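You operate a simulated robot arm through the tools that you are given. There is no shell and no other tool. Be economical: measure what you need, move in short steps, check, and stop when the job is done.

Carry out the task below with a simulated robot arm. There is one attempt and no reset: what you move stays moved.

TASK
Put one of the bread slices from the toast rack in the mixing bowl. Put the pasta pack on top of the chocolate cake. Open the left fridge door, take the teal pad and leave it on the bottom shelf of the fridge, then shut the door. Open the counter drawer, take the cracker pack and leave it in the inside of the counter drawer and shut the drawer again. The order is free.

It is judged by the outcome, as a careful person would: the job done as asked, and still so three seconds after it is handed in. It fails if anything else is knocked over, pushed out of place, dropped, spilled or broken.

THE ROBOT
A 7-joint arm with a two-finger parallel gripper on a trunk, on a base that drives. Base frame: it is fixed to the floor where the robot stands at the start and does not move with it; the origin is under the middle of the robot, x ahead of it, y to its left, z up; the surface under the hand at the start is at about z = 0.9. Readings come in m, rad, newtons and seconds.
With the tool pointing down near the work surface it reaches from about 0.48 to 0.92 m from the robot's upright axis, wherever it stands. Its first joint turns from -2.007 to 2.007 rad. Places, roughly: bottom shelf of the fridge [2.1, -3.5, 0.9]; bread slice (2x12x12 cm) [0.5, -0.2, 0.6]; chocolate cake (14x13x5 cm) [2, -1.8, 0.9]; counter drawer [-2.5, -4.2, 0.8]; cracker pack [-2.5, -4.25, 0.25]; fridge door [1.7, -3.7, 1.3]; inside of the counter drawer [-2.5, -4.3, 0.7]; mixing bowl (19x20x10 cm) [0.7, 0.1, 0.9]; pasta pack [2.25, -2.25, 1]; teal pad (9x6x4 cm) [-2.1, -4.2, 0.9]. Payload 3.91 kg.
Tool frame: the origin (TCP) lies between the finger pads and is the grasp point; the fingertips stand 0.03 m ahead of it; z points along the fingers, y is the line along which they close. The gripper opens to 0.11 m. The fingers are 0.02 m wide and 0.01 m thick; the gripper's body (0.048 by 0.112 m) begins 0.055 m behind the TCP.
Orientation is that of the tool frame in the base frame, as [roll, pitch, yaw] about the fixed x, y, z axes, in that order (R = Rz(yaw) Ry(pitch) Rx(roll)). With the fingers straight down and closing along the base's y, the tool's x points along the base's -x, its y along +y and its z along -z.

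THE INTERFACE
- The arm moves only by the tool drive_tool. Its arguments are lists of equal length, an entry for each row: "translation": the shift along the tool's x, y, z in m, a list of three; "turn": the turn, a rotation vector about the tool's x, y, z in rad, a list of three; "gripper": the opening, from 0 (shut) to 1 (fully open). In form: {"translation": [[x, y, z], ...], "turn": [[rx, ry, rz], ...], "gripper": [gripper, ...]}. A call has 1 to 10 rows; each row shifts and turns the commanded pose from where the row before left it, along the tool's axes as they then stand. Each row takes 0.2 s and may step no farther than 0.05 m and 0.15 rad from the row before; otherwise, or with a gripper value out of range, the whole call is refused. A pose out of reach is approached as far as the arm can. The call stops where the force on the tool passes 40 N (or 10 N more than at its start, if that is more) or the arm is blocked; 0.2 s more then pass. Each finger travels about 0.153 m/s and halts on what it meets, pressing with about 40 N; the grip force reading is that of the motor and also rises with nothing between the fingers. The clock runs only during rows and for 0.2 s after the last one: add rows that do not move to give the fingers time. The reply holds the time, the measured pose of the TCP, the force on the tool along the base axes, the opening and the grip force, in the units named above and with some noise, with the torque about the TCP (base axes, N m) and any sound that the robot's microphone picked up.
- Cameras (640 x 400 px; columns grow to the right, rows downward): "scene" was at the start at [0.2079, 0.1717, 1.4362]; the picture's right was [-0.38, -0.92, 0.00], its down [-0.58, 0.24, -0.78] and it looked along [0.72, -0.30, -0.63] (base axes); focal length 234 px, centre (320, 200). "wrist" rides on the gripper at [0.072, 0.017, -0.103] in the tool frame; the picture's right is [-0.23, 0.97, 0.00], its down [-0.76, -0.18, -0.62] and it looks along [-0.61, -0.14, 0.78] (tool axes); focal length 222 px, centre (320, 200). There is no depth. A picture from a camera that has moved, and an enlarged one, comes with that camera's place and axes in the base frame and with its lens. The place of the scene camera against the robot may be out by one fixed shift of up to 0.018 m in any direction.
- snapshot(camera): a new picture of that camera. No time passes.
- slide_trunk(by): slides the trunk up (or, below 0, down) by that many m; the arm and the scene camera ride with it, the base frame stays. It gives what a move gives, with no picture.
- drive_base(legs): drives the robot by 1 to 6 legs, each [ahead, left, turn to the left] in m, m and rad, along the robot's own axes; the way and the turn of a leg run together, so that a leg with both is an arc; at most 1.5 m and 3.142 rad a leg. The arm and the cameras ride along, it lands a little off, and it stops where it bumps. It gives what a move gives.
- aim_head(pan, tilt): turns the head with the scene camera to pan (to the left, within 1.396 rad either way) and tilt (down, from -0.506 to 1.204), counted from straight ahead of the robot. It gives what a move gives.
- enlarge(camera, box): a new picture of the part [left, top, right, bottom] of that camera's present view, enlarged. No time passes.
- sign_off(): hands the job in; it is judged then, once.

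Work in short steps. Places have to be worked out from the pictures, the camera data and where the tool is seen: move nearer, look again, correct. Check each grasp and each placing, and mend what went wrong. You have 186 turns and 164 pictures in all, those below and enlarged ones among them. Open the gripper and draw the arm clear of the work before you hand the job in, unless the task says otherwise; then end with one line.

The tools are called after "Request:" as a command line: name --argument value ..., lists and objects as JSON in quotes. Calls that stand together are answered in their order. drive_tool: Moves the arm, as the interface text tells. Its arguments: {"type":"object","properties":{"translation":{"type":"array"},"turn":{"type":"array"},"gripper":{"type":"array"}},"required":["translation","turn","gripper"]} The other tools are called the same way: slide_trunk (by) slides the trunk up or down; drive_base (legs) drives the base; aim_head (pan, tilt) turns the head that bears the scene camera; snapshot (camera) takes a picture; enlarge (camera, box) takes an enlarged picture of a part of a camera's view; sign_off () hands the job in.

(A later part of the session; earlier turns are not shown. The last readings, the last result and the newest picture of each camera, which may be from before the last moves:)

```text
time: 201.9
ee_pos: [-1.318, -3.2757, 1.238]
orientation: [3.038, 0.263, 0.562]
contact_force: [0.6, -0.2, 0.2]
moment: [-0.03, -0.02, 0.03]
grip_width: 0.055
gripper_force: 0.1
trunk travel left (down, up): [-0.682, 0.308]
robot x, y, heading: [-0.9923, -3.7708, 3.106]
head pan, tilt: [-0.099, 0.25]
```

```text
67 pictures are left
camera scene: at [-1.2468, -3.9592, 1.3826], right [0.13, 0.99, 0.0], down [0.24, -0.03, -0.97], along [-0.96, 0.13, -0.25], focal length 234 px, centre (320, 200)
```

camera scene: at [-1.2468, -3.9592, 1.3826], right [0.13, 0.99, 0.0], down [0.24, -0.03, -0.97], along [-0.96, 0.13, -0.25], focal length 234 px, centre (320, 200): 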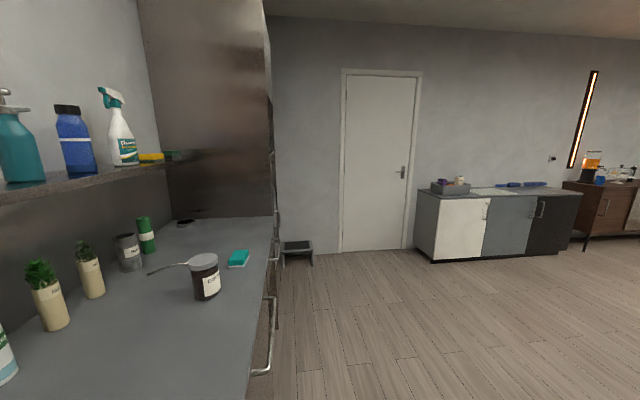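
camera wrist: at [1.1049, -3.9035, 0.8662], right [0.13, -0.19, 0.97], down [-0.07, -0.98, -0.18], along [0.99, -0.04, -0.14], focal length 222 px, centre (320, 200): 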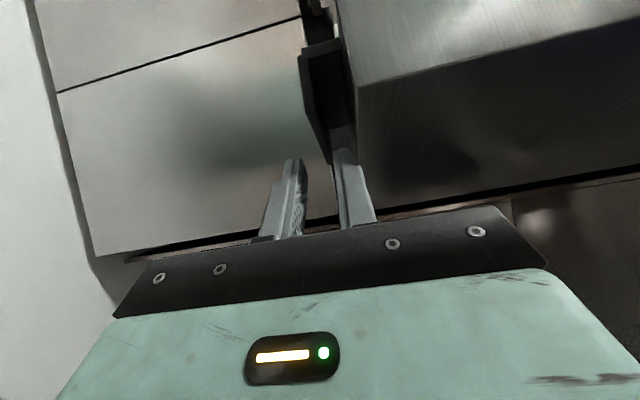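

The teal pad is at about (-2.14,-4.17), near a jar with a scoop. Strafe right, go on, and turn to face the counter.

Request:
drive_base --legs '[[0, -0.3, 0], [1.1, 0, 0], [0, 0, 1.606]]'

Request:
aim_head --pan 0.0 --tilt 0.6

Request:
snapshot --camera "scene"

```text
time: 203.8
ee_pos: [-1.3113, -3.0047, 1.2628]
orientation: [-3.018, 0.497, 0.766]
contact_force: [0.8, -2.6, 1.4]
moment: [0.18, -0.03, -0.08]
grip_width: 0.055
gripper_force: 0.1
trunk travel left (down, up): [-0.682, 0.308]
robot x, y, heading: [-0.9843, -3.5412, 3.095]
head pan, tilt: [-0.099, 0.25]
stopped in leg 1: the robot was blocked; the commanded pose is now the measured one
```

```text
time: 204.6
ee_pos: [-1.3065, -3.003, 1.2635]
orientation: [-3.019, 0.48, 0.745]
contact_force: [0.3, -1.1, 0.4]
moment: [0.0, 0.01, -0.03]
grip_width: 0.0552
gripper_force: 0.1
trunk travel left (down, up): [-0.682, 0.308]
robot x, y, heading: [-0.9808, -3.543, 3.105]
head pan, tilt: [0.0, 0.6]
```

```text
66 pictures are left
camera scene: at [-1.2371, -3.8431, 1.3494], right [0.04, 1.0, 0.08], down [0.57, 0.04, -0.82], along [-0.82, 0.07, -0.56], focal length 234 px, centre (320, 200)
```

scene: 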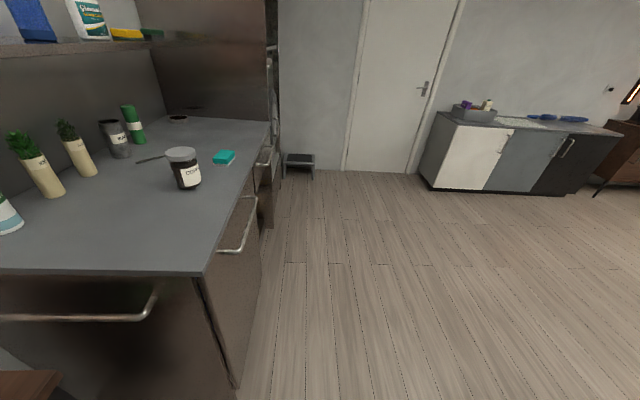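

The robot bumped the island and is slightly tilted; move left away from it at once.

Request:
drive_base --legs '[[0, 0.12, 0]]'

Request:
snapshot --camera "scene"

```text
time: 205.4
ee_pos: [-1.2702, -2.9217, 1.1717]
orientation: [-3.09, 0.731, 0.612]
contact_force: [-1.3, -1.1, 0.1]
moment: [0.1, -0.09, -0.07]
grip_width: 0.0551
gripper_force: 0.0
trunk travel left (down, up): [-0.682, 0.308]
robot x, y, heading: [-0.9871, -3.5651, 3.108]
head pan, tilt: [0.0, 0.6]
stopped in leg 1: the robot was blocked; the commanded pose is now the measured one
```

```text
65 pictures are left
camera scene: at [-1.2411, -3.8299, 1.3493], right [0.04, 1.0, 0.05], down [0.57, 0.02, -0.82], along [-0.82, 0.06, -0.57], focal length 234 px, centre (320, 200)
```

scene: 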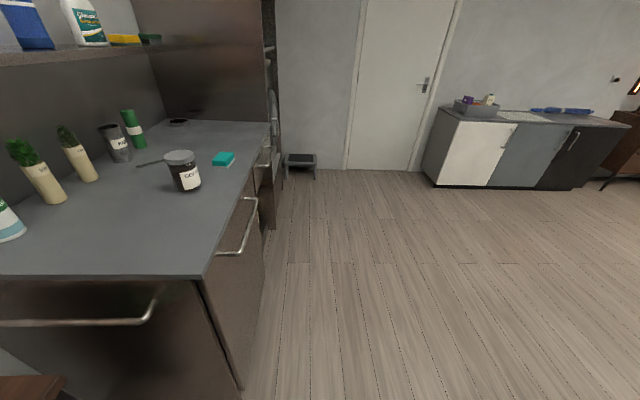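

Something holds the arm: the hand orientation changed. Look right at the arm.

Request:
aim_head --pan -0.9 --tilt 0.3

Request:
snapshot --camera "scene"

Request:
snapshot --camera "wrist"

```text
time: 206.6
ee_pos: [-1.2773, -2.9222, 1.1721]
orientation: [-3.09, 0.703, 0.635]
contact_force: [0.1, 0.0, -0.2]
moment: [0.0, -0.02, 0.0]
grip_width: 0.0551
gripper_force: 0.1
trunk travel left (down, up): [-0.682, 0.308]
robot x, y, heading: [-0.9857, -3.5614, 3.109]
head pan, tilt: [-0.901, 0.3]
```

```text
64 pictures are left
camera scene: at [-1.2053, -3.7594, 1.3817], right [0.8, 0.59, 0.03], down [0.18, -0.19, -0.97], along [-0.57, 0.78, -0.26], focal length 234 px, centre (320, 200)
```

scene: 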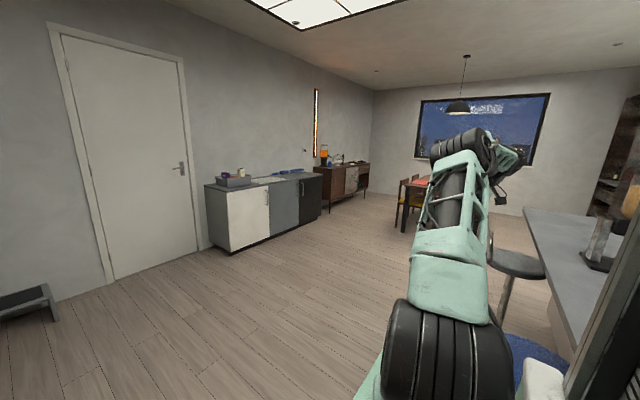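

```text
63 pictures are left
camera wrist: at [-1.1666, -2.8669, 1.2035], right [0.41, -0.9, 0.11], down [-0.23, 0.01, 0.97], along [-0.88, -0.43, -0.2], focal length 222 px, centre (320, 200)
```

wrist: 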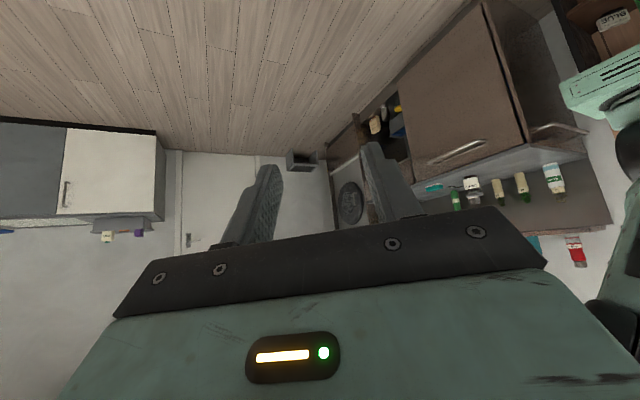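

The base's right side seems to have ridden onto something (slight roll, now decreasing). Try moving left again in a small leg.

Request:
drive_base --legs '[[0, 0.06, 0]]'

Request:
aim_head --pan -1.3 --tilt 0.9

Request:
snapshot --camera "scene"

```text
time: 207.3
ee_pos: [-1.26, -2.8787, 1.0527]
orientation: [2.963, 0.847, 0.409]
contact_force: [-1.4, -0.8, 0.1]
moment: [0.08, -0.06, 0.0]
grip_width: 0.0551
gripper_force: 0.1
trunk travel left (down, up): [-0.682, 0.308]
robot x, y, heading: [-0.9868, -3.5879, 3.11]
head pan, tilt: [-0.901, 0.3]
stopped in leg 1: the robot was blocked; the commanded pose is now the measured one
```

```text
time: 208.3
ee_pos: [-1.2695, -2.8771, 1.0793]
orientation: [3.051, 0.801, 0.511]
contact_force: [1.0, 0.0, -0.3]
moment: [0.0, -0.02, 0.0]
grip_width: 0.055
gripper_force: 0.0
trunk travel left (down, up): [-0.682, 0.308]
robot x, y, heading: [-0.9874, -3.5909, 3.103]
head pan, tilt: [-1.3, 0.901]
```

```text
62 pictures are left
camera scene: at [-1.1671, -3.7448, 1.3276], right [0.97, 0.24, 0.01], down [0.19, -0.75, -0.64], along [-0.15, 0.62, -0.77], focal length 234 px, centre (320, 200)
```

scene: 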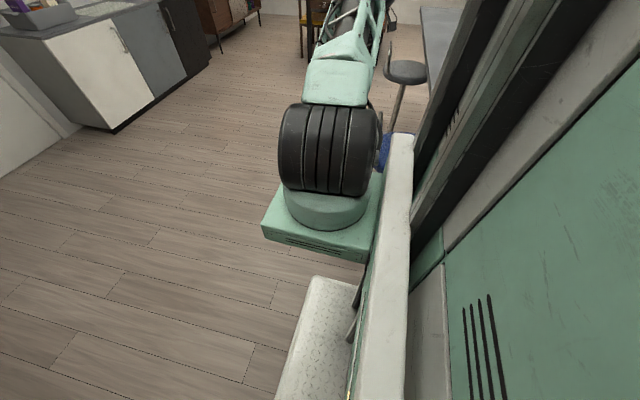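

Look higher to see what the arm is touching.

Request:
aim_head --pan -1.396 --tilt 0.45

Request:
snapshot --camera "scene"

Request:
snapshot --camera "wrist"

```text
time: 209.2
ee_pos: [-1.2694, -2.878, 1.0796]
orientation: [3.048, 0.8, 0.509]
contact_force: [0.2, -0.1, 0.3]
moment: [-0.01, -0.01, 0.03]
grip_width: 0.055
gripper_force: 0.0
trunk travel left (down, up): [-0.682, 0.308]
robot x, y, heading: [-0.987, -3.5875, 3.104]
head pan, tilt: [-1.396, 0.45]
```

```text
61 pictures are left
camera scene: at [-1.1623, -3.7281, 1.3662], right [0.99, 0.14, 0.0], down [0.06, -0.41, -0.91], along [-0.13, 0.9, -0.42], focal length 234 px, centre (320, 200)
```

scene: 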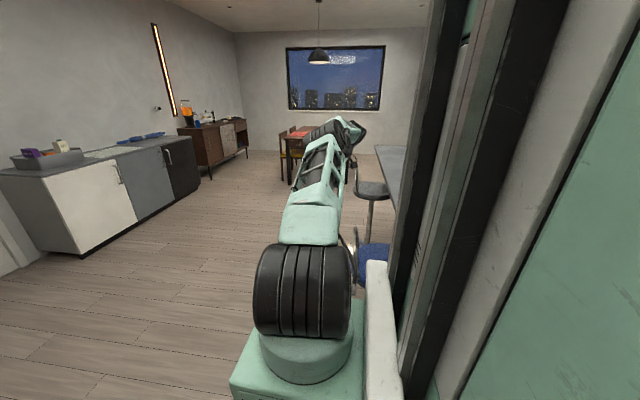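

```text
60 pictures are left
camera wrist: at [-1.1558, -2.822, 1.1003], right [0.39, -0.89, 0.23], down [-0.2, 0.16, 0.97], along [-0.9, -0.42, -0.12], focal length 222 px, centre (320, 200)
```

wrist: 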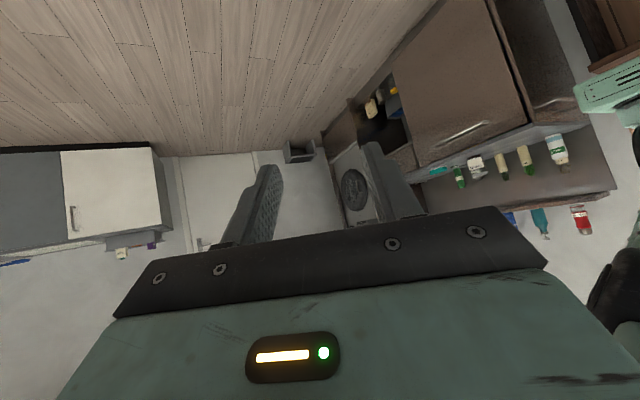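

The arm overlaps a blue stool at the island's end. Raise the trunk to lift the arm clear above it.

Request:
slide_trunk --by 0.25

Request:
snapshot --camera "scene"

```text
time: 209.5
ee_pos: [-1.2672, -2.8637, 1.05]
orientation: [3.022, 0.812, 0.484]
contact_force: [-0.5, -1.0, 0.9]
moment: [0.09, -0.09, 0.0]
grip_width: 0.0549
gripper_force: 0.0
trunk travel left (down, up): [-0.683, 0.307]
robot x, y, heading: [-0.9849, -3.5955, 3.11]
head pan, tilt: [-1.396, 0.45]
stopped: the arm was blocked; the commanded pose is now the measured one
```

```text
59 pictures are left
camera scene: at [-1.1628, -3.7224, 1.3658], right [0.99, 0.14, 0.0], down [0.06, -0.42, -0.9], along [-0.13, 0.9, -0.43], focal length 234 px, centre (320, 200)
```

scene: 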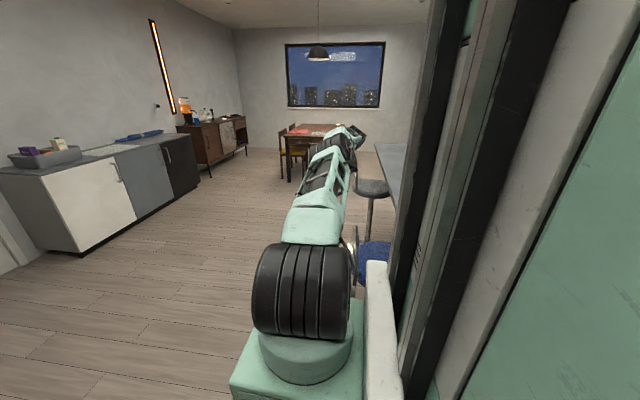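

The arm itself is blocked and sagging outward. Try raising the hand with the arm and drawing it toward the robot.

Request:
drive_tool --translation '[[-0.03, 0, -0.03], [-0.03, 0, -0.03], [-0.03, 0, -0.03], [-0.03, 0, -0.03]]' --turn '[[0, 0, 0], [0, 0, 0], [0, 0, 0], [0, 0, 0]]' --gripper '[0.5, 0.5, 0.5, 0.5]'

Request:
snapshot --camera "scene"

```text
time: 210.5
ee_pos: [-1.2819, -2.9007, 1.2107]
orientation: [3.025, 0.809, 0.49]
contact_force: [0.1, -0.4, -0.7]
moment: [-0.02, 0.0, 0.05]
grip_width: 0.0553
gripper_force: 0.1
out of reach, approached as far as the arm can: row 2, 3, 4
trunk travel left (down, up): [-0.683, 0.307]
robot x, y, heading: [-0.9867, -3.5964, 3.108]
head pan, tilt: [-1.396, 0.45]
```

```text
58 pictures are left
camera scene: at [-1.1618, -3.7221, 1.3666], right [0.99, 0.14, 0.0], down [0.06, -0.42, -0.9], along [-0.13, 0.9, -0.43], focal length 234 px, centre (320, 200)
```

scene: 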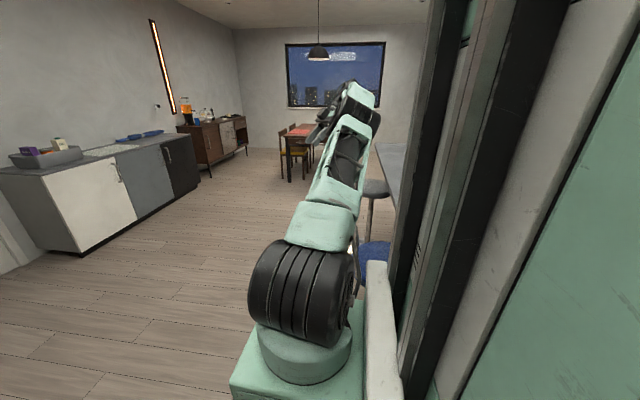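

The arm can rise freely. Swing the hand forward (-x) and closer to the robot, away from the stool.

Request:
drive_tool --translation '[[-0.0255, 0.0284, 0.0305], [-0.0255, 0.0284, 0.0305], [-0.0255, 0.0284, 0.0305], [-0.0255, 0.0284, 0.0305], [-0.0255, 0.0284, 0.0305], [-0.0255, 0.0284, 0.0305], [-0.0255, 0.0284, 0.0305], [-0.0255, 0.0284, 0.0305]]' --turn '[[0, 0, 0], [0, 0, 0], [0, 0, 0], [0, 0, 0], [0, 0, 0], [0, 0, 0], [0, 0, 0], [0, 0, 0]]' --gripper '[0.5, 0.5, 0.5, 0.5, 0.5, 0.5, 0.5, 0.5]'

Request:
snapshot --camera "scene"

```text
time: 212.3
ee_pos: [-1.4194, -3.2631, 1.2093]
orientation: [3.025, 0.812, 0.49]
contact_force: [0.0, 1.1, -0.4]
moment: [-0.04, -0.02, 0.02]
grip_width: 0.0551
gripper_force: 0.0
trunk travel left (down, up): [-0.683, 0.307]
robot x, y, heading: [-0.9838, -3.598, 3.108]
head pan, tilt: [-1.396, 0.45]
```

```text
57 pictures are left
camera scene: at [-1.1618, -3.722, 1.3667], right [0.99, 0.14, 0.0], down [0.06, -0.42, -0.9], along [-0.13, 0.9, -0.43], focal length 234 px, centre (320, 200)
```

scene: 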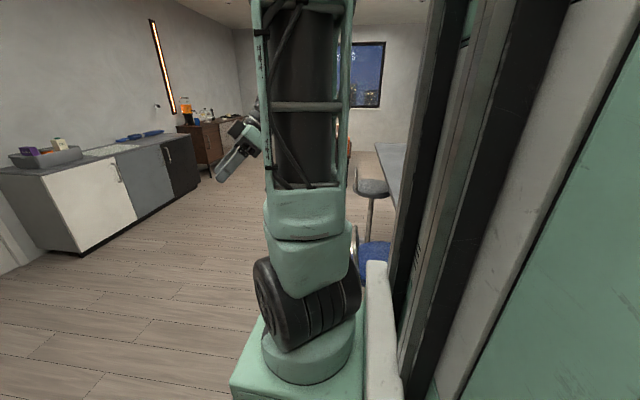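

The arm moved freely and the robot is level. Try the base: left 0.12.

Request:
drive_base --legs '[[0, 0.12, 0]]'

Request:
aim_head --pan -1.1 --tilt 0.9

Request:
snapshot --camera "scene"

```text
time: 213.6
ee_pos: [-1.4243, -3.3738, 1.2086]
orientation: [3.023, 0.811, 0.493]
contact_force: [-0.6, -0.3, -0.3]
moment: [-0.02, 0.01, 0.0]
grip_width: 0.0546
gripper_force: 0.1
trunk travel left (down, up): [-0.683, 0.307]
robot x, y, heading: [-0.9849, -3.7114, 3.106]
head pan, tilt: [-1.396, 0.45]
```

```text
time: 214.5
ee_pos: [-1.4242, -3.3741, 1.2084]
orientation: [3.023, 0.811, 0.491]
contact_force: [-0.5, -0.1, 0.0]
moment: [0.0, -0.02, 0.0]
grip_width: 0.0548
gripper_force: 0.0
trunk travel left (down, up): [-0.683, 0.307]
robot x, y, heading: [-0.9896, -3.7147, 3.107]
head pan, tilt: [-1.1, 0.901]
```

```text
56 pictures are left
camera scene: at [-1.1841, -3.8434, 1.3273], right [0.91, 0.42, 0.0], down [0.33, -0.71, -0.62], along [-0.26, 0.56, -0.78], focal length 234 px, centre (320, 200)
```

scene: 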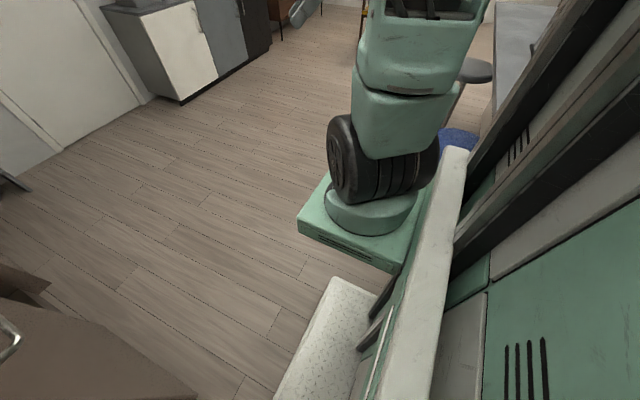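

Free now. Advance diagonally: first 0.3 ahead with 0.15 right, then on to x≈-2.04, and turn to the counter.

Request:
drive_base --legs '[[0.3, -0.14, 0], [0.8, -0.12, 0]]'

Request:
aim_head --pan 1.0 --tilt 0.6

Request:
snapshot --camera "scene"

```text
time: 216.3
ee_pos: [-1.6458, -3.2559, 1.2075]
orientation: [3.024, 0.813, 0.484]
contact_force: [-0.3, -0.7, 0.0]
moment: [-0.01, 0.02, 0.02]
grip_width: 0.055
gripper_force: 0.1
trunk travel left (down, up): [-0.683, 0.307]
robot x, y, heading: [-1.214, -3.5979, 3.1]
head pan, tilt: [-1.1, 0.901]
stopped in leg 1: the robot was blocked; the commanded pose is now the measured one
```

```text
time: 218.3
ee_pos: [-1.646, -3.2567, 1.2089]
orientation: [3.023, 0.811, 0.483]
contact_force: [0.2, 0.1, -0.4]
moment: [-0.01, -0.01, 0.0]
grip_width: 0.0547
gripper_force: 0.2
trunk travel left (down, up): [-0.683, 0.307]
robot x, y, heading: [-1.217, -3.5962, 3.101]
head pan, tilt: [1.0, 0.6]
```

```text
55 pictures are left
camera scene: at [-1.4291, -3.8696, 1.352], right [-0.82, 0.58, 0.0], down [0.33, 0.46, -0.83], along [-0.47, -0.67, -0.56], focal length 234 px, centre (320, 200)
```

scene: 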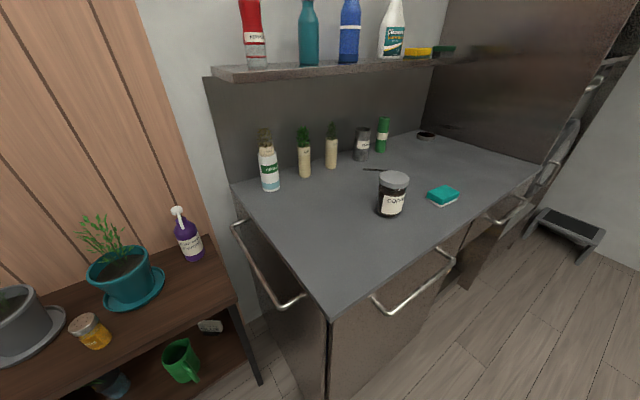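

Blocked again, not obviously by the counter. Look right-down at the base's other side.

Request:
aim_head --pan -1.396 --tilt 0.8

Request:
snapshot --camera "scene"

Request:
snapshot --camera "wrist"

```text
time: 220.5
ee_pos: [-1.6459, -3.2553, 1.2081]
orientation: [3.022, 0.812, 0.483]
contact_force: [-0.2, 0.2, 0.5]
moment: [0.02, 0.04, -0.01]
grip_width: 0.055
gripper_force: 0.0
trunk travel left (down, up): [-0.683, 0.307]
robot x, y, heading: [-1.2144, -3.5934, 3.099]
head pan, tilt: [-1.396, 0.799]
```

```text
54 pictures are left
camera scene: at [-1.3889, -3.7174, 1.3351], right [0.99, 0.13, 0.0], down [0.1, -0.71, -0.7], along [-0.09, 0.69, -0.72], focal length 234 px, centre (320, 200)
```

scene: 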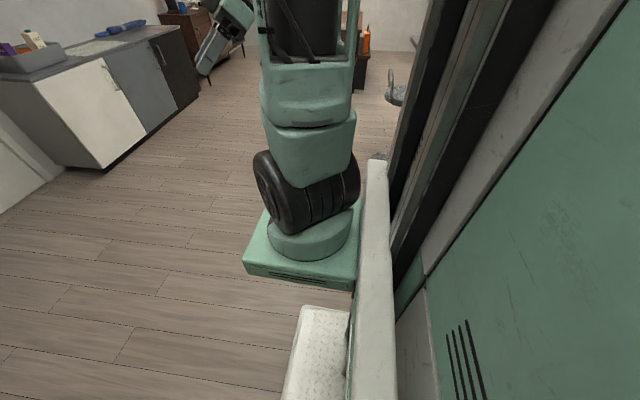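

```text
53 pictures are left
camera wrist: at [-1.533, -3.2015, 1.228], right [0.38, -0.89, 0.24], down [-0.2, 0.18, 0.96], along [-0.9, -0.42, -0.11], focal length 222 px, centre (320, 200)
```

wrist: 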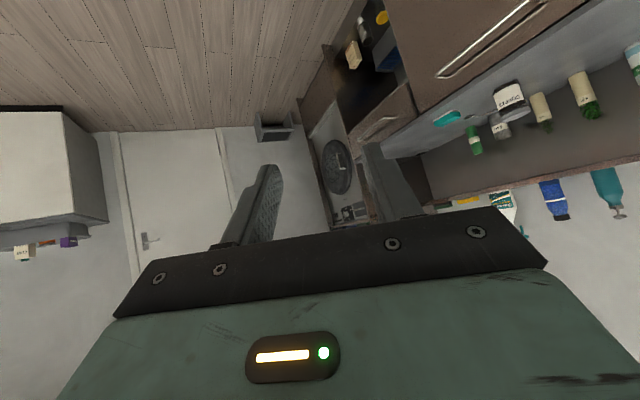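

The rear-right corner is against the island corner. The clear passage is diagonal: shift left 0.1, turn right 0.69 rad, drive 0.75 ahead, then turn left to face the counter.

Request:
drive_base --legs '[[0, 0.1, 0], [0, 0, -0.69], [0.75, 0, 0], [0, 0, 1.2], [0, 0, 1.1]]'

Request:
aim_head --pan 0.1 --tilt 0.6

Request:
snapshot --camera "scene"

```text
time: 232.9
ee_pos: [-2.0822, -3.662, 1.2075]
orientation: [3.023, 0.81, 2.128]
contact_force: [-0.4, 0.3, -0.7]
moment: [-0.01, -0.03, 0.01]
grip_width: 0.0553
gripper_force: 0.0
trunk travel left (down, up): [-0.683, 0.307]
robot x, y, heading: [-1.7751, -3.2116, -1.538]
head pan, tilt: [-1.396, 0.799]
```

```text
time: 234.5
ee_pos: [-2.0823, -3.6624, 1.2092]
orientation: [3.022, 0.812, 2.128]
contact_force: [0.4, 0.5, -0.3]
moment: [-0.02, -0.01, 0.01]
grip_width: 0.0549
gripper_force: 0.0
trunk travel left (down, up): [-0.683, 0.307]
robot x, y, heading: [-1.7719, -3.2054, -1.538]
head pan, tilt: [0.099, 0.6]
```

```text
52 pictures are left
camera scene: at [-1.5662, -3.4298, 1.352], right [-0.99, -0.13, 0.0], down [-0.07, 0.56, -0.82], along [0.11, -0.82, -0.57], focal length 234 px, centre (320, 200)
```

scene: 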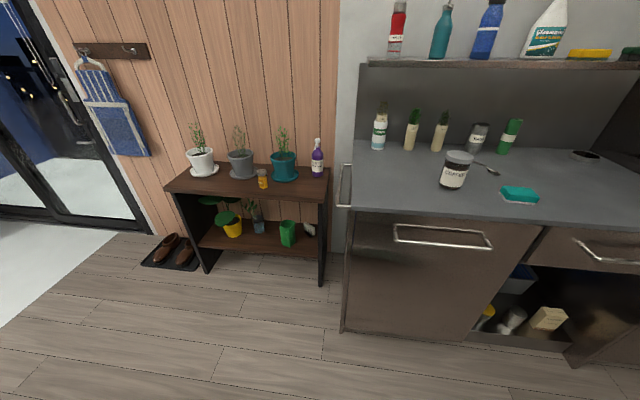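

The drawer is at right with an open compartment below holding the cracker pack. Strafe right 0.55 and take a closer look.

Request:
drive_base --legs '[[0, -0.55, -0.033]]'

Request:
aim_head --pan -0.25 --tilt 0.8

Request:
snapshot --camera "scene"

```text
time: 237.6
ee_pos: [-2.6409, -3.6596, 1.2065]
orientation: [3.022, 0.812, 2.096]
contact_force: [-0.9, -0.3, 0.0]
moment: [0.0, -0.04, 0.02]
grip_width: 0.0551
gripper_force: 0.0
trunk travel left (down, up): [-0.683, 0.307]
robot x, y, heading: [-2.3197, -3.2169, -1.571]
head pan, tilt: [0.099, 0.6]
```

```text
time: 238.5
ee_pos: [-2.6404, -3.661, 1.209]
orientation: [3.023, 0.811, 2.096]
contact_force: [0.3, -0.2, 0.2]
moment: [0.0, -0.04, 0.01]
grip_width: 0.0552
gripper_force: 0.0
trunk travel left (down, up): [-0.683, 0.307]
robot x, y, heading: [-2.3183, -3.2169, -1.57]
head pan, tilt: [-0.25, 0.799]
```

```text
51 pictures are left
camera scene: at [-2.1458, -3.4355, 1.3352], right [-0.97, 0.25, 0.0], down [0.18, 0.69, -0.7], along [-0.17, -0.68, -0.72], focal length 234 px, centre (320, 200)
```

scene: 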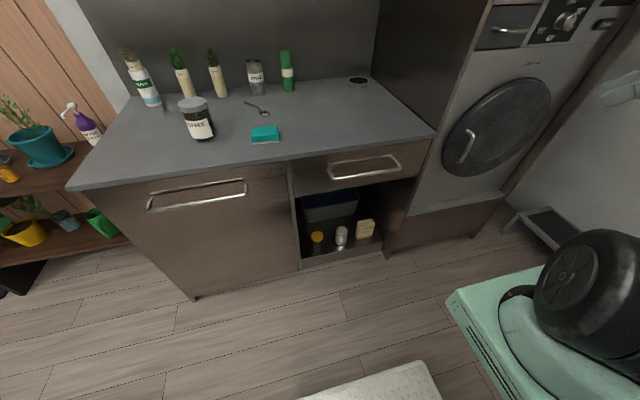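

Enlarge the drawer and compartment.

Request:
enlarge --camera "scene" --box '[230, 110, 440, 270]'

```text
2.50 times, centred on (335, 190) of scene
camera zoom: at [-2.1458, -3.4355, 1.3352], right [-0.97, 0.25, 0.0], down [0.18, 0.69, -0.7], along [-0.17, -0.68, -0.72], focal length 586 px, centre (282, 225)
```

zoom: 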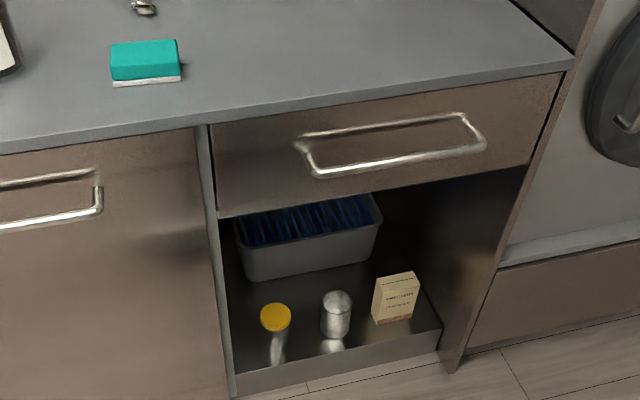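

Cracker box ≈(-2.59,-4.17), ~9 cm wide, 13 cm tall, standing on a floor at z≈0.19. I'll grip it from the front with the tool tilted ~0.35 rad below horizontal. First orient the hand toward -y and lower the trunk.

Request:
drive_tool --translation '[[0, 0, 0], [0, 0, 0], [0, 0, 0], [0, 0, 0], [0, 0, 0], [0, 0, 0], [0, 0, 0]]' --turn '[[0.095, -0.011, 0.09], [0.095, -0.011, 0.09], [0.095, -0.011, 0.09], [0.095, -0.011, 0.09], [0, -0.136, 0], [0, -0.136, 0], [0, -0.136, 0]]' --gripper '[0.95, 0.95, 0.95, 0.95, 0.95, 0.95, 0.95]'

Request:
slide_trunk --by -0.4

Request:
slide_trunk --by -0.26

```text
time: 240.1
ee_pos: [-2.6401, -3.6597, 1.2089]
orientation: [2.901, 1.216, 1.431]
contact_force: [0.7, 0.3, -0.2]
moment: [0.0, 0.03, 0.0]
grip_width: 0.1043
gripper_force: 0.1
trunk travel left (down, up): [-0.683, 0.307]
robot x, y, heading: [-2.317, -3.2154, -1.572]
head pan, tilt: [-0.25, 0.799]
```

```text
time: 243.9
ee_pos: [-2.6426, -3.6591, 0.8083]
orientation: [2.899, 1.215, 1.429]
contact_force: [0.4, 0.5, -0.4]
moment: [0.02, 0.0, 0.02]
grip_width: 0.1046
gripper_force: 0.0
trunk travel left (down, up): [-0.283, 0.707]
robot x, y, heading: [-2.321, -3.215, -1.574]
head pan, tilt: [-0.25, 0.799]
```

```text
time: 246.6
ee_pos: [-2.6399, -3.6605, 0.5488]
orientation: [2.899, 1.216, 1.43]
contact_force: [-0.5, -0.3, -0.6]
moment: [0.0, -0.01, -0.02]
grip_width: 0.1046
gripper_force: 0.1
trunk travel left (down, up): [-0.023, 0.967]
robot x, y, heading: [-2.3165, -3.2166, -1.573]
head pan, tilt: [-0.25, 0.799]
```

Correct the small misalignment, lower the hand 0.2 with the arm, and bring the base 0.22 closer; then look with the wrist camera.

Request:
drive_tool --translation '[[0, 0, 0], [0.045, 0, 0.0165], [0.045, 0, 0.0165], [0.045, 0, 0.0165], [0.045, 0, 0.0165]]' --turn '[[0.122, 0, -0.044], [0, 0, 0], [0, 0, 0], [0, 0, 0], [0, 0, 0]]' --gripper '[0.95, 0.95, 0.95, 0.95, 0.95]'

Request:
drive_base --legs '[[0.22, 0, 0]]'

Request:
snapshot --camera "wrist"

```text
time: 247.8
ee_pos: [-2.7187, -3.6739, 0.3927]
orientation: [-3.14, 1.22, 1.56]
contact_force: [0.4, -0.5, 0.5]
moment: [-0.04, -0.01, -0.02]
grip_width: 0.1044
gripper_force: 0.1
out of reach, approached as far as the arm can: row 1, 2, 3, 4, 5
trunk travel left (down, up): [-0.023, 0.967]
robot x, y, heading: [-2.3176, -3.2119, -1.573]
head pan, tilt: [-0.25, 0.799]
```

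```text
time: 249.5
ee_pos: [-2.7201, -3.8967, 0.3933]
orientation: [3.139, 1.221, 1.553]
contact_force: [0.6, 0.0, 0.2]
moment: [0.03, -0.02, -0.01]
grip_width: 0.1045
gripper_force: 0.2
trunk travel left (down, up): [-0.023, 0.967]
robot x, y, heading: [-2.3169, -3.4402, -1.571]
head pan, tilt: [-0.25, 0.799]
```

```text
49 pictures are left
camera wrist: at [-2.7013, -3.7743, 0.3616], right [0.97, -0.09, 0.21], down [-0.17, 0.33, 0.93], along [-0.16, -0.94, 0.3], focal length 222 px, centre (320, 200)
```

wrist: 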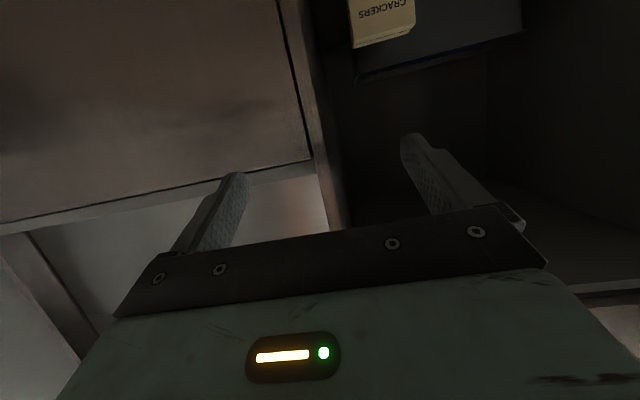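

Triangulating both cameras: box top-front centre (-2.616,-4.208,0.248), 9.4 cm wide, standing on z≈0.11. Shift +x by 0.104 and lower toward z≈0.215 while still outside.

Request:
drive_tool --translation '[[0, 0.035, 0], [0, 0.035, 0], [0, 0.034, 0], [0.04, 0, 0.0145], [0.04, 0, 0.0145], [0.04, 0, 0.0145], [0.04, 0, 0.0145]]' --turn '[[0, 0, 0], [0, 0, 0], [0, 0, 0], [0, 0, 0], [0, 0, 0], [0, 0, 0], [0, 0, 0]]' --gripper '[1, 1, 1, 1, 1, 1, 1]'

Request:
snapshot --camera "wrist"

```text
time: 251.1
ee_pos: [-2.7143, -3.9112, 0.2272]
orientation: [-3.141, 1.22, 1.557]
contact_force: [-1.1, -0.3, 0.3]
moment: [0.01, -0.02, -0.04]
grip_width: 0.11
gripper_force: 0.0
out of reach, approached as far as the arm can: row 1, 2, 3
trunk travel left (down, up): [-0.023, 0.967]
robot x, y, heading: [-2.316, -3.4385, -1.575]
head pan, tilt: [-0.25, 0.799]
```

```text
48 pictures are left
camera wrist: at [-2.6952, -3.7895, 0.1946], right [0.97, -0.09, 0.21], down [-0.17, 0.33, 0.93], along [-0.16, -0.94, 0.3], focal length 222 px, centre (320, 200)
```

wrist: 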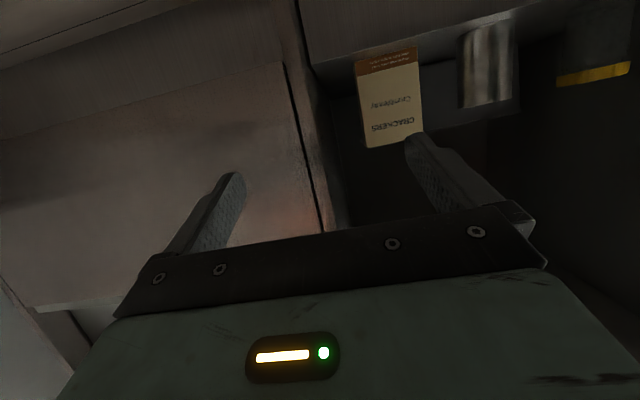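

z is right; the arm can't move inward, so strafe the base left by 0.102 to line up at x=-2.612.

Request:
drive_base --legs '[[0, 0.102, 0]]'

Request:
enlarge --camera "wrist" --box '[200, 20, 480, 195]'

```text
time: 252.2
ee_pos: [-2.6101, -3.9115, 0.228]
orientation: [3.14, 1.219, 1.554]
contact_force: [0.0, -0.3, 0.2]
moment: [-0.02, 0.0, 0.05]
grip_width: 0.1097
gripper_force: 0.1
trunk travel left (down, up): [-0.023, 0.967]
robot x, y, heading: [-2.2155, -3.4386, -1.576]
head pan, tilt: [-0.25, 0.799]
```

```text
2.29 times, centred on (340, 108) of wrist
camera zoom: at [-2.5906, -3.7897, 0.195], right [0.97, -0.09, 0.21], down [-0.17, 0.33, 0.93], along [-0.16, -0.94, 0.3], focal length 508 px, centre (274, 411)
```

zoom: 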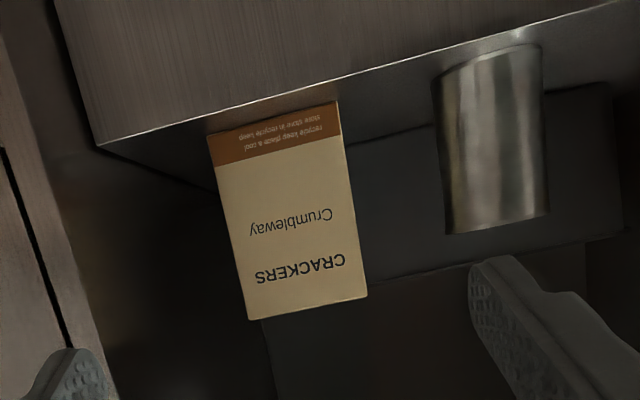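

Aligned (box centre x≈-2.616). Advance with the arm in two stages.

Request:
drive_tool --translation '[[-0.0119, 0, 0.042], [-0.0119, 0, 0.042], [-0.0119, 0, 0.042], [-0.0119, 0, 0.042]]' --turn '[[0, 0, 0], [0, 0, 0], [0, 0, 0], [0, 0, 0]]' --gripper '[1, 1, 1, 1]'

Request:
snapshot --camera "wrist"

```text
time: 253.2
ee_pos: [-2.6098, -4.0876, 0.2151]
orientation: [3.141, 1.219, 1.553]
contact_force: [-0.3, -0.4, 0.4]
moment: [0.02, -0.01, -0.02]
grip_width: 0.11
gripper_force: 0.1
trunk travel left (down, up): [-0.023, 0.967]
robot x, y, heading: [-2.2137, -3.4388, -1.575]
head pan, tilt: [-0.25, 0.799]
```

```text
46 pictures are left
camera wrist: at [-2.5925, -3.9656, 0.1821], right [0.97, -0.09, 0.21], down [-0.17, 0.33, 0.93], along [-0.16, -0.94, 0.3], focal length 222 px, centre (320, 200)
```

wrist: 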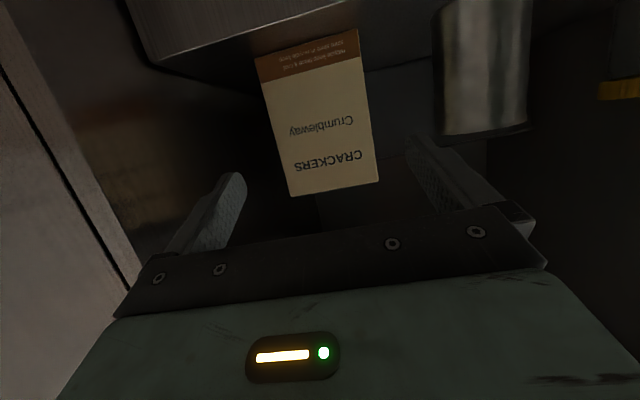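

Centre x≈-2.614. Nudge -4 mm and advance the last 0.128.

Request:
drive_tool --translation '[[0, -0.004, 0], [-0.0115, 0, 0.0412], [-0.0115, 0, 0.0412], [-0.0115, 0, 0.0412], [0, 0, 0]]' --turn '[[0, 0, 0], [0, 0, 0], [0, 0, 0], [0, 0, 0], [0, 0, 0]]' --gripper '[1, 1, 1, 1, 1]'

Request:
snapshot --camera "wrist"

```text
time: 254.4
ee_pos: [-2.6174, -4.2165, 0.2055]
orientation: [3.136, 1.219, 1.552]
contact_force: [0.0, -0.6, 0.4]
moment: [0.01, 0.0, -0.01]
grip_width: 0.1099
gripper_force: 0.0
trunk travel left (down, up): [-0.023, 0.967]
robot x, y, heading: [-2.2109, -3.4376, -1.58]
head pan, tilt: [-0.25, 0.799]
```

```text
45 pictures are left
camera wrist: at [-2.5988, -4.0943, 0.1727], right [0.97, -0.09, 0.21], down [-0.17, 0.33, 0.93], along [-0.16, -0.94, 0.3], focal length 222 px, centre (320, 200)
```

wrist: 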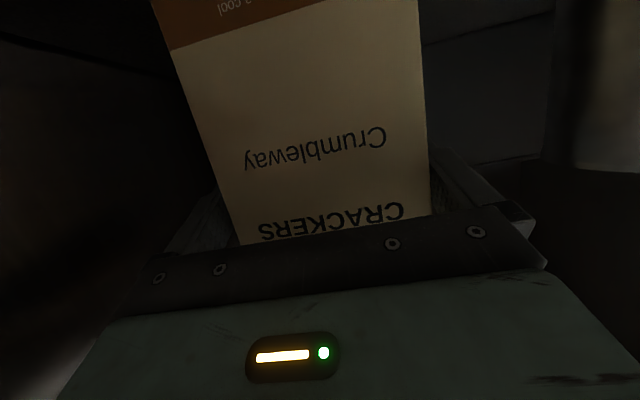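

The box sits between the fingers. Close.

Request:
drive_tool --translation '[[0, 0, 0], [0, 0, 0], [0, 0, 0]]' --turn '[[0, 0, 0], [0, 0, 0], [0, 0, 0]]' --gripper '[0.75, 0.6, 0.6]'

Request:
slide_trunk --by 0.06

```text
time: 255.2
ee_pos: [-2.6175, -4.2172, 0.2047]
orientation: [3.138, 1.22, 1.553]
contact_force: [-0.1, 0.2, 0.7]
moment: [-0.04, -0.04, 0.01]
grip_width: 0.0942
gripper_force: 39.9
trunk travel left (down, up): [-0.023, 0.967]
robot x, y, heading: [-2.2117, -3.4426, -1.574]
head pan, tilt: [-0.25, 0.799]
```

```text
time: 256.2
ee_pos: [-2.6177, -4.2165, 0.2638]
orientation: [3.141, 1.22, 1.553]
contact_force: [0.2, 0.1, -0.1]
moment: [-0.04, 0.01, 0.0]
grip_width: 0.0941
gripper_force: 40.1
trunk travel left (down, up): [-0.083, 0.907]
robot x, y, heading: [-2.2129, -3.4381, -1.572]
head pan, tilt: [-0.25, 0.799]
```

Held (0.094 m). Back out 0.35, raise the trunk, and rotate the tool downward so the box lies flat.

Request:
drive_base --legs '[[-0.35, 0, 0]]'

Request:
slide_trunk --by 0.4

Request:
slide_trunk --by 0.4

Request:
drive_tool --translation '[[0, 0, 0], [0, 0, 0], [0, 0, 0], [0, 0, 0], [0, 0, 0], [0, 0, 0], [0, 0, 0], [0, 0, 0], [0, 0, 0], [0, 0, 0]]' --turn '[[0, 0.145, 0], [0, 0.145, 0], [0, 0.145, 0], [0, 0.145, 0], [0, 0.145, 0], [0, 0.145, 0], [0, 0.145, 0], [0, 0.145, 0], [0, 0.14, 0], [0, 0.14, 0]]' --gripper '[0.6, 0.6, 0.6, 0.6, 0.6, 0.6, 0.6, 0.6, 0.6, 0.6]'

Request:
snapshot --camera "scene"

```text
time: 258.5
ee_pos: [-2.617, -3.8622, 0.2656]
orientation: [3.141, 1.219, 1.552]
contact_force: [0.6, -0.3, -0.5]
moment: [0.01, -0.03, -0.05]
grip_width: 0.0941
gripper_force: 40.1
trunk travel left (down, up): [-0.083, 0.907]
robot x, y, heading: [-2.2089, -3.0855, -1.574]
head pan, tilt: [-0.25, 0.799]
```

```text
time: 262.4
ee_pos: [-2.6172, -3.8615, 0.6646]
orientation: [3.14, 1.219, 1.551]
contact_force: [0.4, 0.2, -0.6]
moment: [-0.02, 0.0, 0.0]
grip_width: 0.0941
gripper_force: 40.1
trunk travel left (down, up): [-0.483, 0.507]
robot x, y, heading: [-2.2131, -3.0828, -1.57]
head pan, tilt: [-0.25, 0.799]
```

```text
time: 266.2
ee_pos: [-2.6171, -3.8627, 1.0666]
orientation: [3.141, 1.221, 1.552]
contact_force: [-0.2, -0.8, 0.3]
moment: [0.0, 0.02, -0.01]
grip_width: 0.0937
gripper_force: 40.3
trunk travel left (down, up): [-0.883, 0.107]
robot x, y, heading: [-2.2127, -3.0864, -1.573]
head pan, tilt: [-0.25, 0.799]
```

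```text
time: 268.4
ee_pos: [-2.6177, -3.8621, 1.0647]
orientation: [3.14, -0.221, 1.553]
contact_force: [-0.2, 1.1, 0.1]
moment: [-0.05, -0.02, 0.02]
grip_width: 0.0939
gripper_force: 40.0
trunk travel left (down, up): [-0.883, 0.107]
robot x, y, heading: [-2.211, -3.0854, -1.576]
head pan, tilt: [-0.25, 0.799]
```

```text
44 pictures are left
camera scene: at [-2.0414, -3.307, 1.5352], right [-0.97, 0.25, 0.0], down [0.18, 0.69, -0.7], along [-0.18, -0.67, -0.72], focal length 234 px, centre (320, 200)
```

scene: 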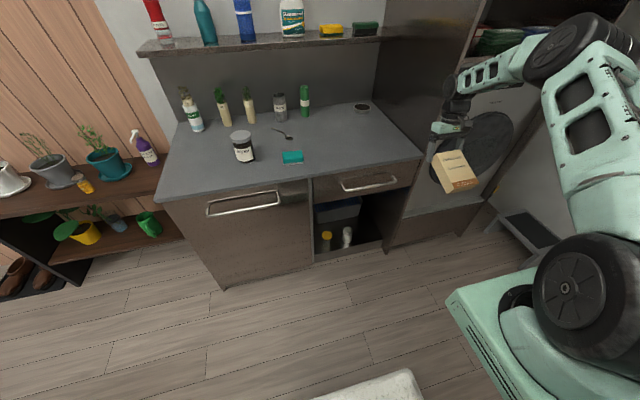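

The box is held nearly flat. Carry it over the free counter area at about (-2.52,-4.15).

Request:
drive_base --legs '[[0, 0.12, 0], [0.29, 0, 0]]'

Request:
slide_trunk --by -0.07

Request:
snapshot --camera "scene"

```text
time: 271.2
ee_pos: [-2.4985, -4.1557, 1.0656]
orientation: [-3.139, -0.219, 1.553]
contact_force: [-0.3, 0.2, 0.0]
moment: [-0.02, 0.01, 0.01]
grip_width: 0.0935
gripper_force: 39.5
trunk travel left (down, up): [-0.883, 0.107]
robot x, y, heading: [-2.094, -3.3793, -1.577]
head pan, tilt: [-0.25, 0.799]
```

```text
time: 272.3
ee_pos: [-2.4989, -4.1542, 0.9959]
orientation: [-3.141, -0.221, 1.554]
contact_force: [0.5, -0.3, 0.3]
moment: [-0.06, 0.01, 0.0]
grip_width: 0.094
gripper_force: 40.1
trunk travel left (down, up): [-0.813, 0.177]
robot x, y, heading: [-2.0918, -3.3781, -1.571]
head pan, tilt: [-0.25, 0.799]
```

```text
43 pictures are left
camera scene: at [-1.923, -3.5997, 1.4651], right [-0.97, 0.25, 0.0], down [0.18, 0.69, -0.7], along [-0.17, -0.67, -0.72], focal length 234 px, centre (320, 200)
```

scene: 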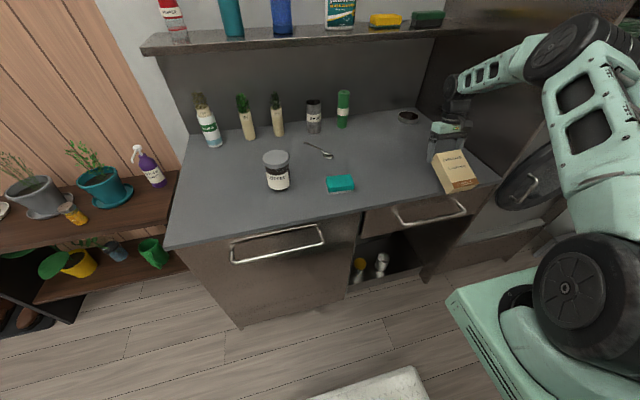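

The box's long end points to the front; move 0.08 further back on the counter, level the last 0.13 rad, and lower to just above the surface.

Request:
drive_base --legs '[[0.08, 0, 0]]'

Request:
drive_tool --translation '[[0, 0, 0], [0, 0, 0]]' --turn '[[0, 0.13, 0], [0, 0, 0]]' --gripper '[0.6, 0.6]'

Request:
slide_trunk --by -0.06

Request:
enlarge --camera "scene" --box '[320, 90, 512, 220]'

```text
time: 273.4
ee_pos: [-2.4979, -4.2352, 0.9954]
orientation: [3.141, -0.221, 1.556]
contact_force: [-0.3, -0.3, -0.3]
moment: [-0.04, 0.04, 0.01]
grip_width: 0.0939
gripper_force: 39.9
trunk travel left (down, up): [-0.813, 0.177]
robot x, y, heading: [-2.096, -3.4557, -1.576]
head pan, tilt: [-0.25, 0.799]
```

```text
time: 274.0
ee_pos: [-2.4974, -4.2346, 0.9948]
orientation: [3.14, -0.351, 1.554]
contact_force: [0.8, -0.3, -0.8]
moment: [-0.02, 0.02, 0.0]
grip_width: 0.0939
gripper_force: 40.2
trunk travel left (down, up): [-0.813, 0.177]
robot x, y, heading: [-2.0944, -3.4565, -1.567]
head pan, tilt: [-0.25, 0.799]
```

```text
time: 275.0
ee_pos: [-2.4983, -4.2346, 0.9344]
orientation: [-3.141, -0.351, 1.555]
contact_force: [-0.9, -1.7, 4.8]
moment: [0.68, 0.18, 0.19]
grip_width: 0.0936
gripper_force: 39.7
trunk travel left (down, up): [-0.753, 0.237]
robot x, y, heading: [-2.0905, -3.4605, -1.572]
head pan, tilt: [-0.25, 0.799]
```

```text
3.08 times, centred on (416, 155) of scene
camera zoom: at [-1.9229, -3.6796, 1.405], right [-0.97, 0.25, 0.0], down [0.18, 0.69, -0.7], along [-0.17, -0.68, -0.72], focal length 721 px, centre (25, 338)
```

zoom: 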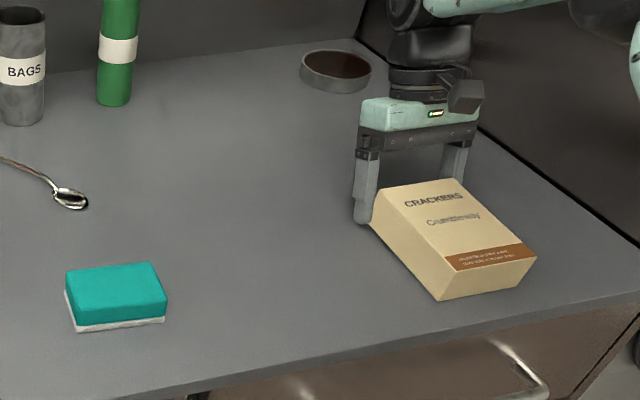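

The box rests on the counter. Release and rise.

Request:
drive_tool --translation '[[0, 0, 0], [0, 0, 0], [0, 0, 0]]' --turn '[[0, 0, 0], [0, 0, 0], [0, 0, 0]]' --gripper '[0.9, 1, 1]'

Request:
slide_trunk --by 0.15

Request:
drive_base --legs '[[-0.3, 0, 0]]'

Request:
snapshot --camera "scene"

```text
time: 275.8
ee_pos: [-2.4978, -4.2348, 0.9352]
orientation: [-3.141, -0.351, 1.556]
contact_force: [-0.8, -1.1, -0.6]
moment: [0.0, -0.04, 0.01]
grip_width: 0.1101
gripper_force: 0.0
trunk travel left (down, up): [-0.753, 0.237]
robot x, y, heading: [-2.0932, -3.4591, -1.574]
head pan, tilt: [-0.25, 0.799]
```

```text
time: 277.5
ee_pos: [-2.4981, -4.236, 1.0842]
orientation: [-3.141, -0.35, 1.557]
contact_force: [-0.3, 0.4, 0.2]
moment: [0.01, -0.01, 0.05]
grip_width: 0.1099
gripper_force: 0.1
trunk travel left (down, up): [-0.903, 0.087]
robot x, y, heading: [-2.0909, -3.4593, -1.57]
head pan, tilt: [-0.25, 0.799]
```

```text
time: 279.6
ee_pos: [-2.4946, -3.9377, 1.085]
orientation: [3.142, -0.352, 1.559]
contact_force: [0.1, -0.7, -0.5]
moment: [0.02, -0.01, 0.0]
grip_width: 0.11
gripper_force: 0.1
trunk travel left (down, up): [-0.903, 0.087]
robot x, y, heading: [-2.0934, -3.1616, -1.564]
head pan, tilt: [-0.25, 0.799]
```

```text
41 pictures are left
camera scene: at [-1.922, -3.3796, 1.5551], right [-0.97, 0.25, 0.0], down [0.18, 0.69, -0.7], along [-0.17, -0.68, -0.72], focal length 234 px, centre (320, 200)
```

scene: 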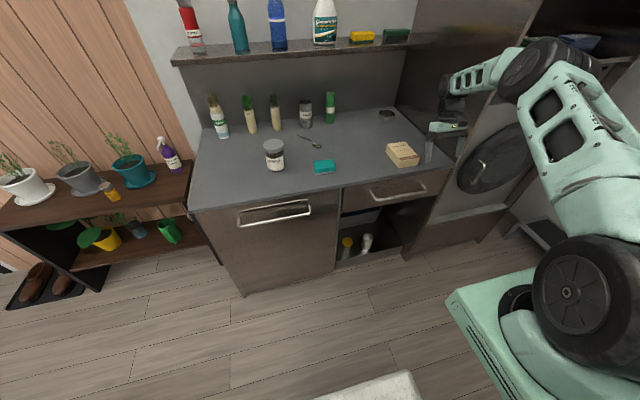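

Enlarge the drawer handle for triangulation.

Request:
enlarge --camera "scene" --box '[330, 130, 458, 230]'

```text
4.00 times, centred on (394, 180) of scene
camera zoom: at [-1.922, -3.3796, 1.5551], right [-0.97, 0.25, 0.0], down [0.18, 0.69, -0.7], along [-0.17, -0.68, -0.72], focal length 937 px, centre (24, 280)
```

zoom: 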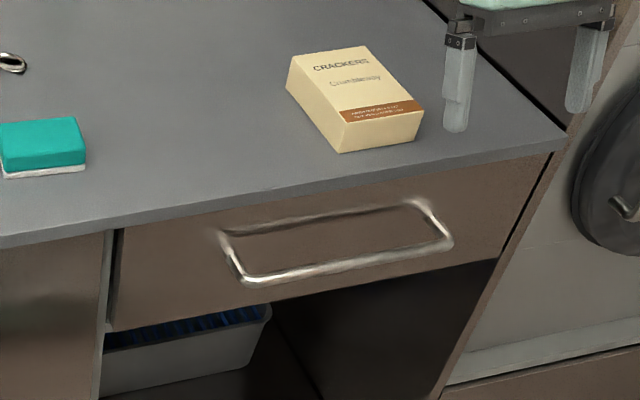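

Handle bar: x -2.355…-2.615, y≈-4.048, z≈0.777, drawer front ≈-4.085. Rotate the tool to horizontal pointing at the counter, then roll so fingers close vertically.

Request:
drive_tool --translation '[[0, 0, 0], [0, 0, 0], [0, 0, 0], [0, 0, 0], [0, 0, 0], [0, 0, 0], [0, 0, 0], [0, 0, 0], [0, 0, 0], [0, 0, 0]]' --turn '[[0, -0.148, 0], [0, -0.148, 0], [0, -0.148, 0], [0, -0.148, 0], [0, -0.148, 0], [0, -0.148, 0], [0, -0.148, 0], [0, -0.148, 0], [0, -0.148, 0], [0, -0.148, 0]]' --gripper '[0.5, 0.5, 0.5, 0.5, 0.5, 0.5, 0.5, 0.5, 0.5, 0.5]'

Request:
drive_tool --translation '[[0, 0, 0], [0, 0, 0], [0, 0, 0], [0, 0, 0], [0, 0, 0], [0, 0, 0], [0, 0, 0], [0, 0, 0], [0, 0, 0], [0, 0, 0]]' --turn '[[0, -0.148, 0], [0, -0.148, 0], [0, -0.145, 0], [0, 0, 0.15], [0, 0, 0.15], [0, 0, 0.15], [0, 0, 0.15], [0, 0, 0.15], [0, 0, 0.15], [0, 0, 0.15]]' --gripper '[0.5, 0.5, 0.5, 0.5, 0.5, 0.5, 0.5, 0.5, 0.5, 0.5]'

Request:
drive_tool --translation '[[0, 0, 0], [0, 0, 0], [0, 0, 0], [0, 0, 0]]' --turn '[[0, 0, 0.15], [0, 0, 0.15], [0, 0, 0.15], [0, 0, 0.07]]' --gripper '[0.5, 0.5, 0.5, 0.5]'

```text
time: 281.8
ee_pos: [-2.4944, -3.9375, 1.0855]
orientation: [3.141, 1.133, 1.557]
contact_force: [-0.6, 0.0, 0.9]
moment: [0.0, -0.01, 0.02]
grip_width: 0.0548
gripper_force: 0.0
trunk travel left (down, up): [-0.903, 0.087]
robot x, y, heading: [-2.0943, -3.1588, -1.574]
head pan, tilt: [-0.25, 0.799]
```

```text
time: 284.0
ee_pos: [-2.4943, -3.9365, 1.0833]
orientation: [1.571, 0.518, -0.012]
contact_force: [0.1, 1.0, -0.2]
moment: [-0.01, 0.01, 0.01]
grip_width: 0.0551
gripper_force: 0.1
trunk travel left (down, up): [-0.903, 0.087]
robot x, y, heading: [-2.0947, -3.1617, -1.57]
head pan, tilt: [-0.25, 0.799]
```

```text
time: 285.0
ee_pos: [-2.4939, -3.9367, 1.0851]
orientation: [1.57, 0.0, -0.013]
contact_force: [0.0, 0.4, -0.5]
moment: [-0.01, 0.01, -0.02]
grip_width: 0.055
gripper_force: 0.1
trunk travel left (down, up): [-0.903, 0.087]
robot x, y, heading: [-2.0915, -3.1599, -1.572]
head pan, tilt: [-0.25, 0.799]
```

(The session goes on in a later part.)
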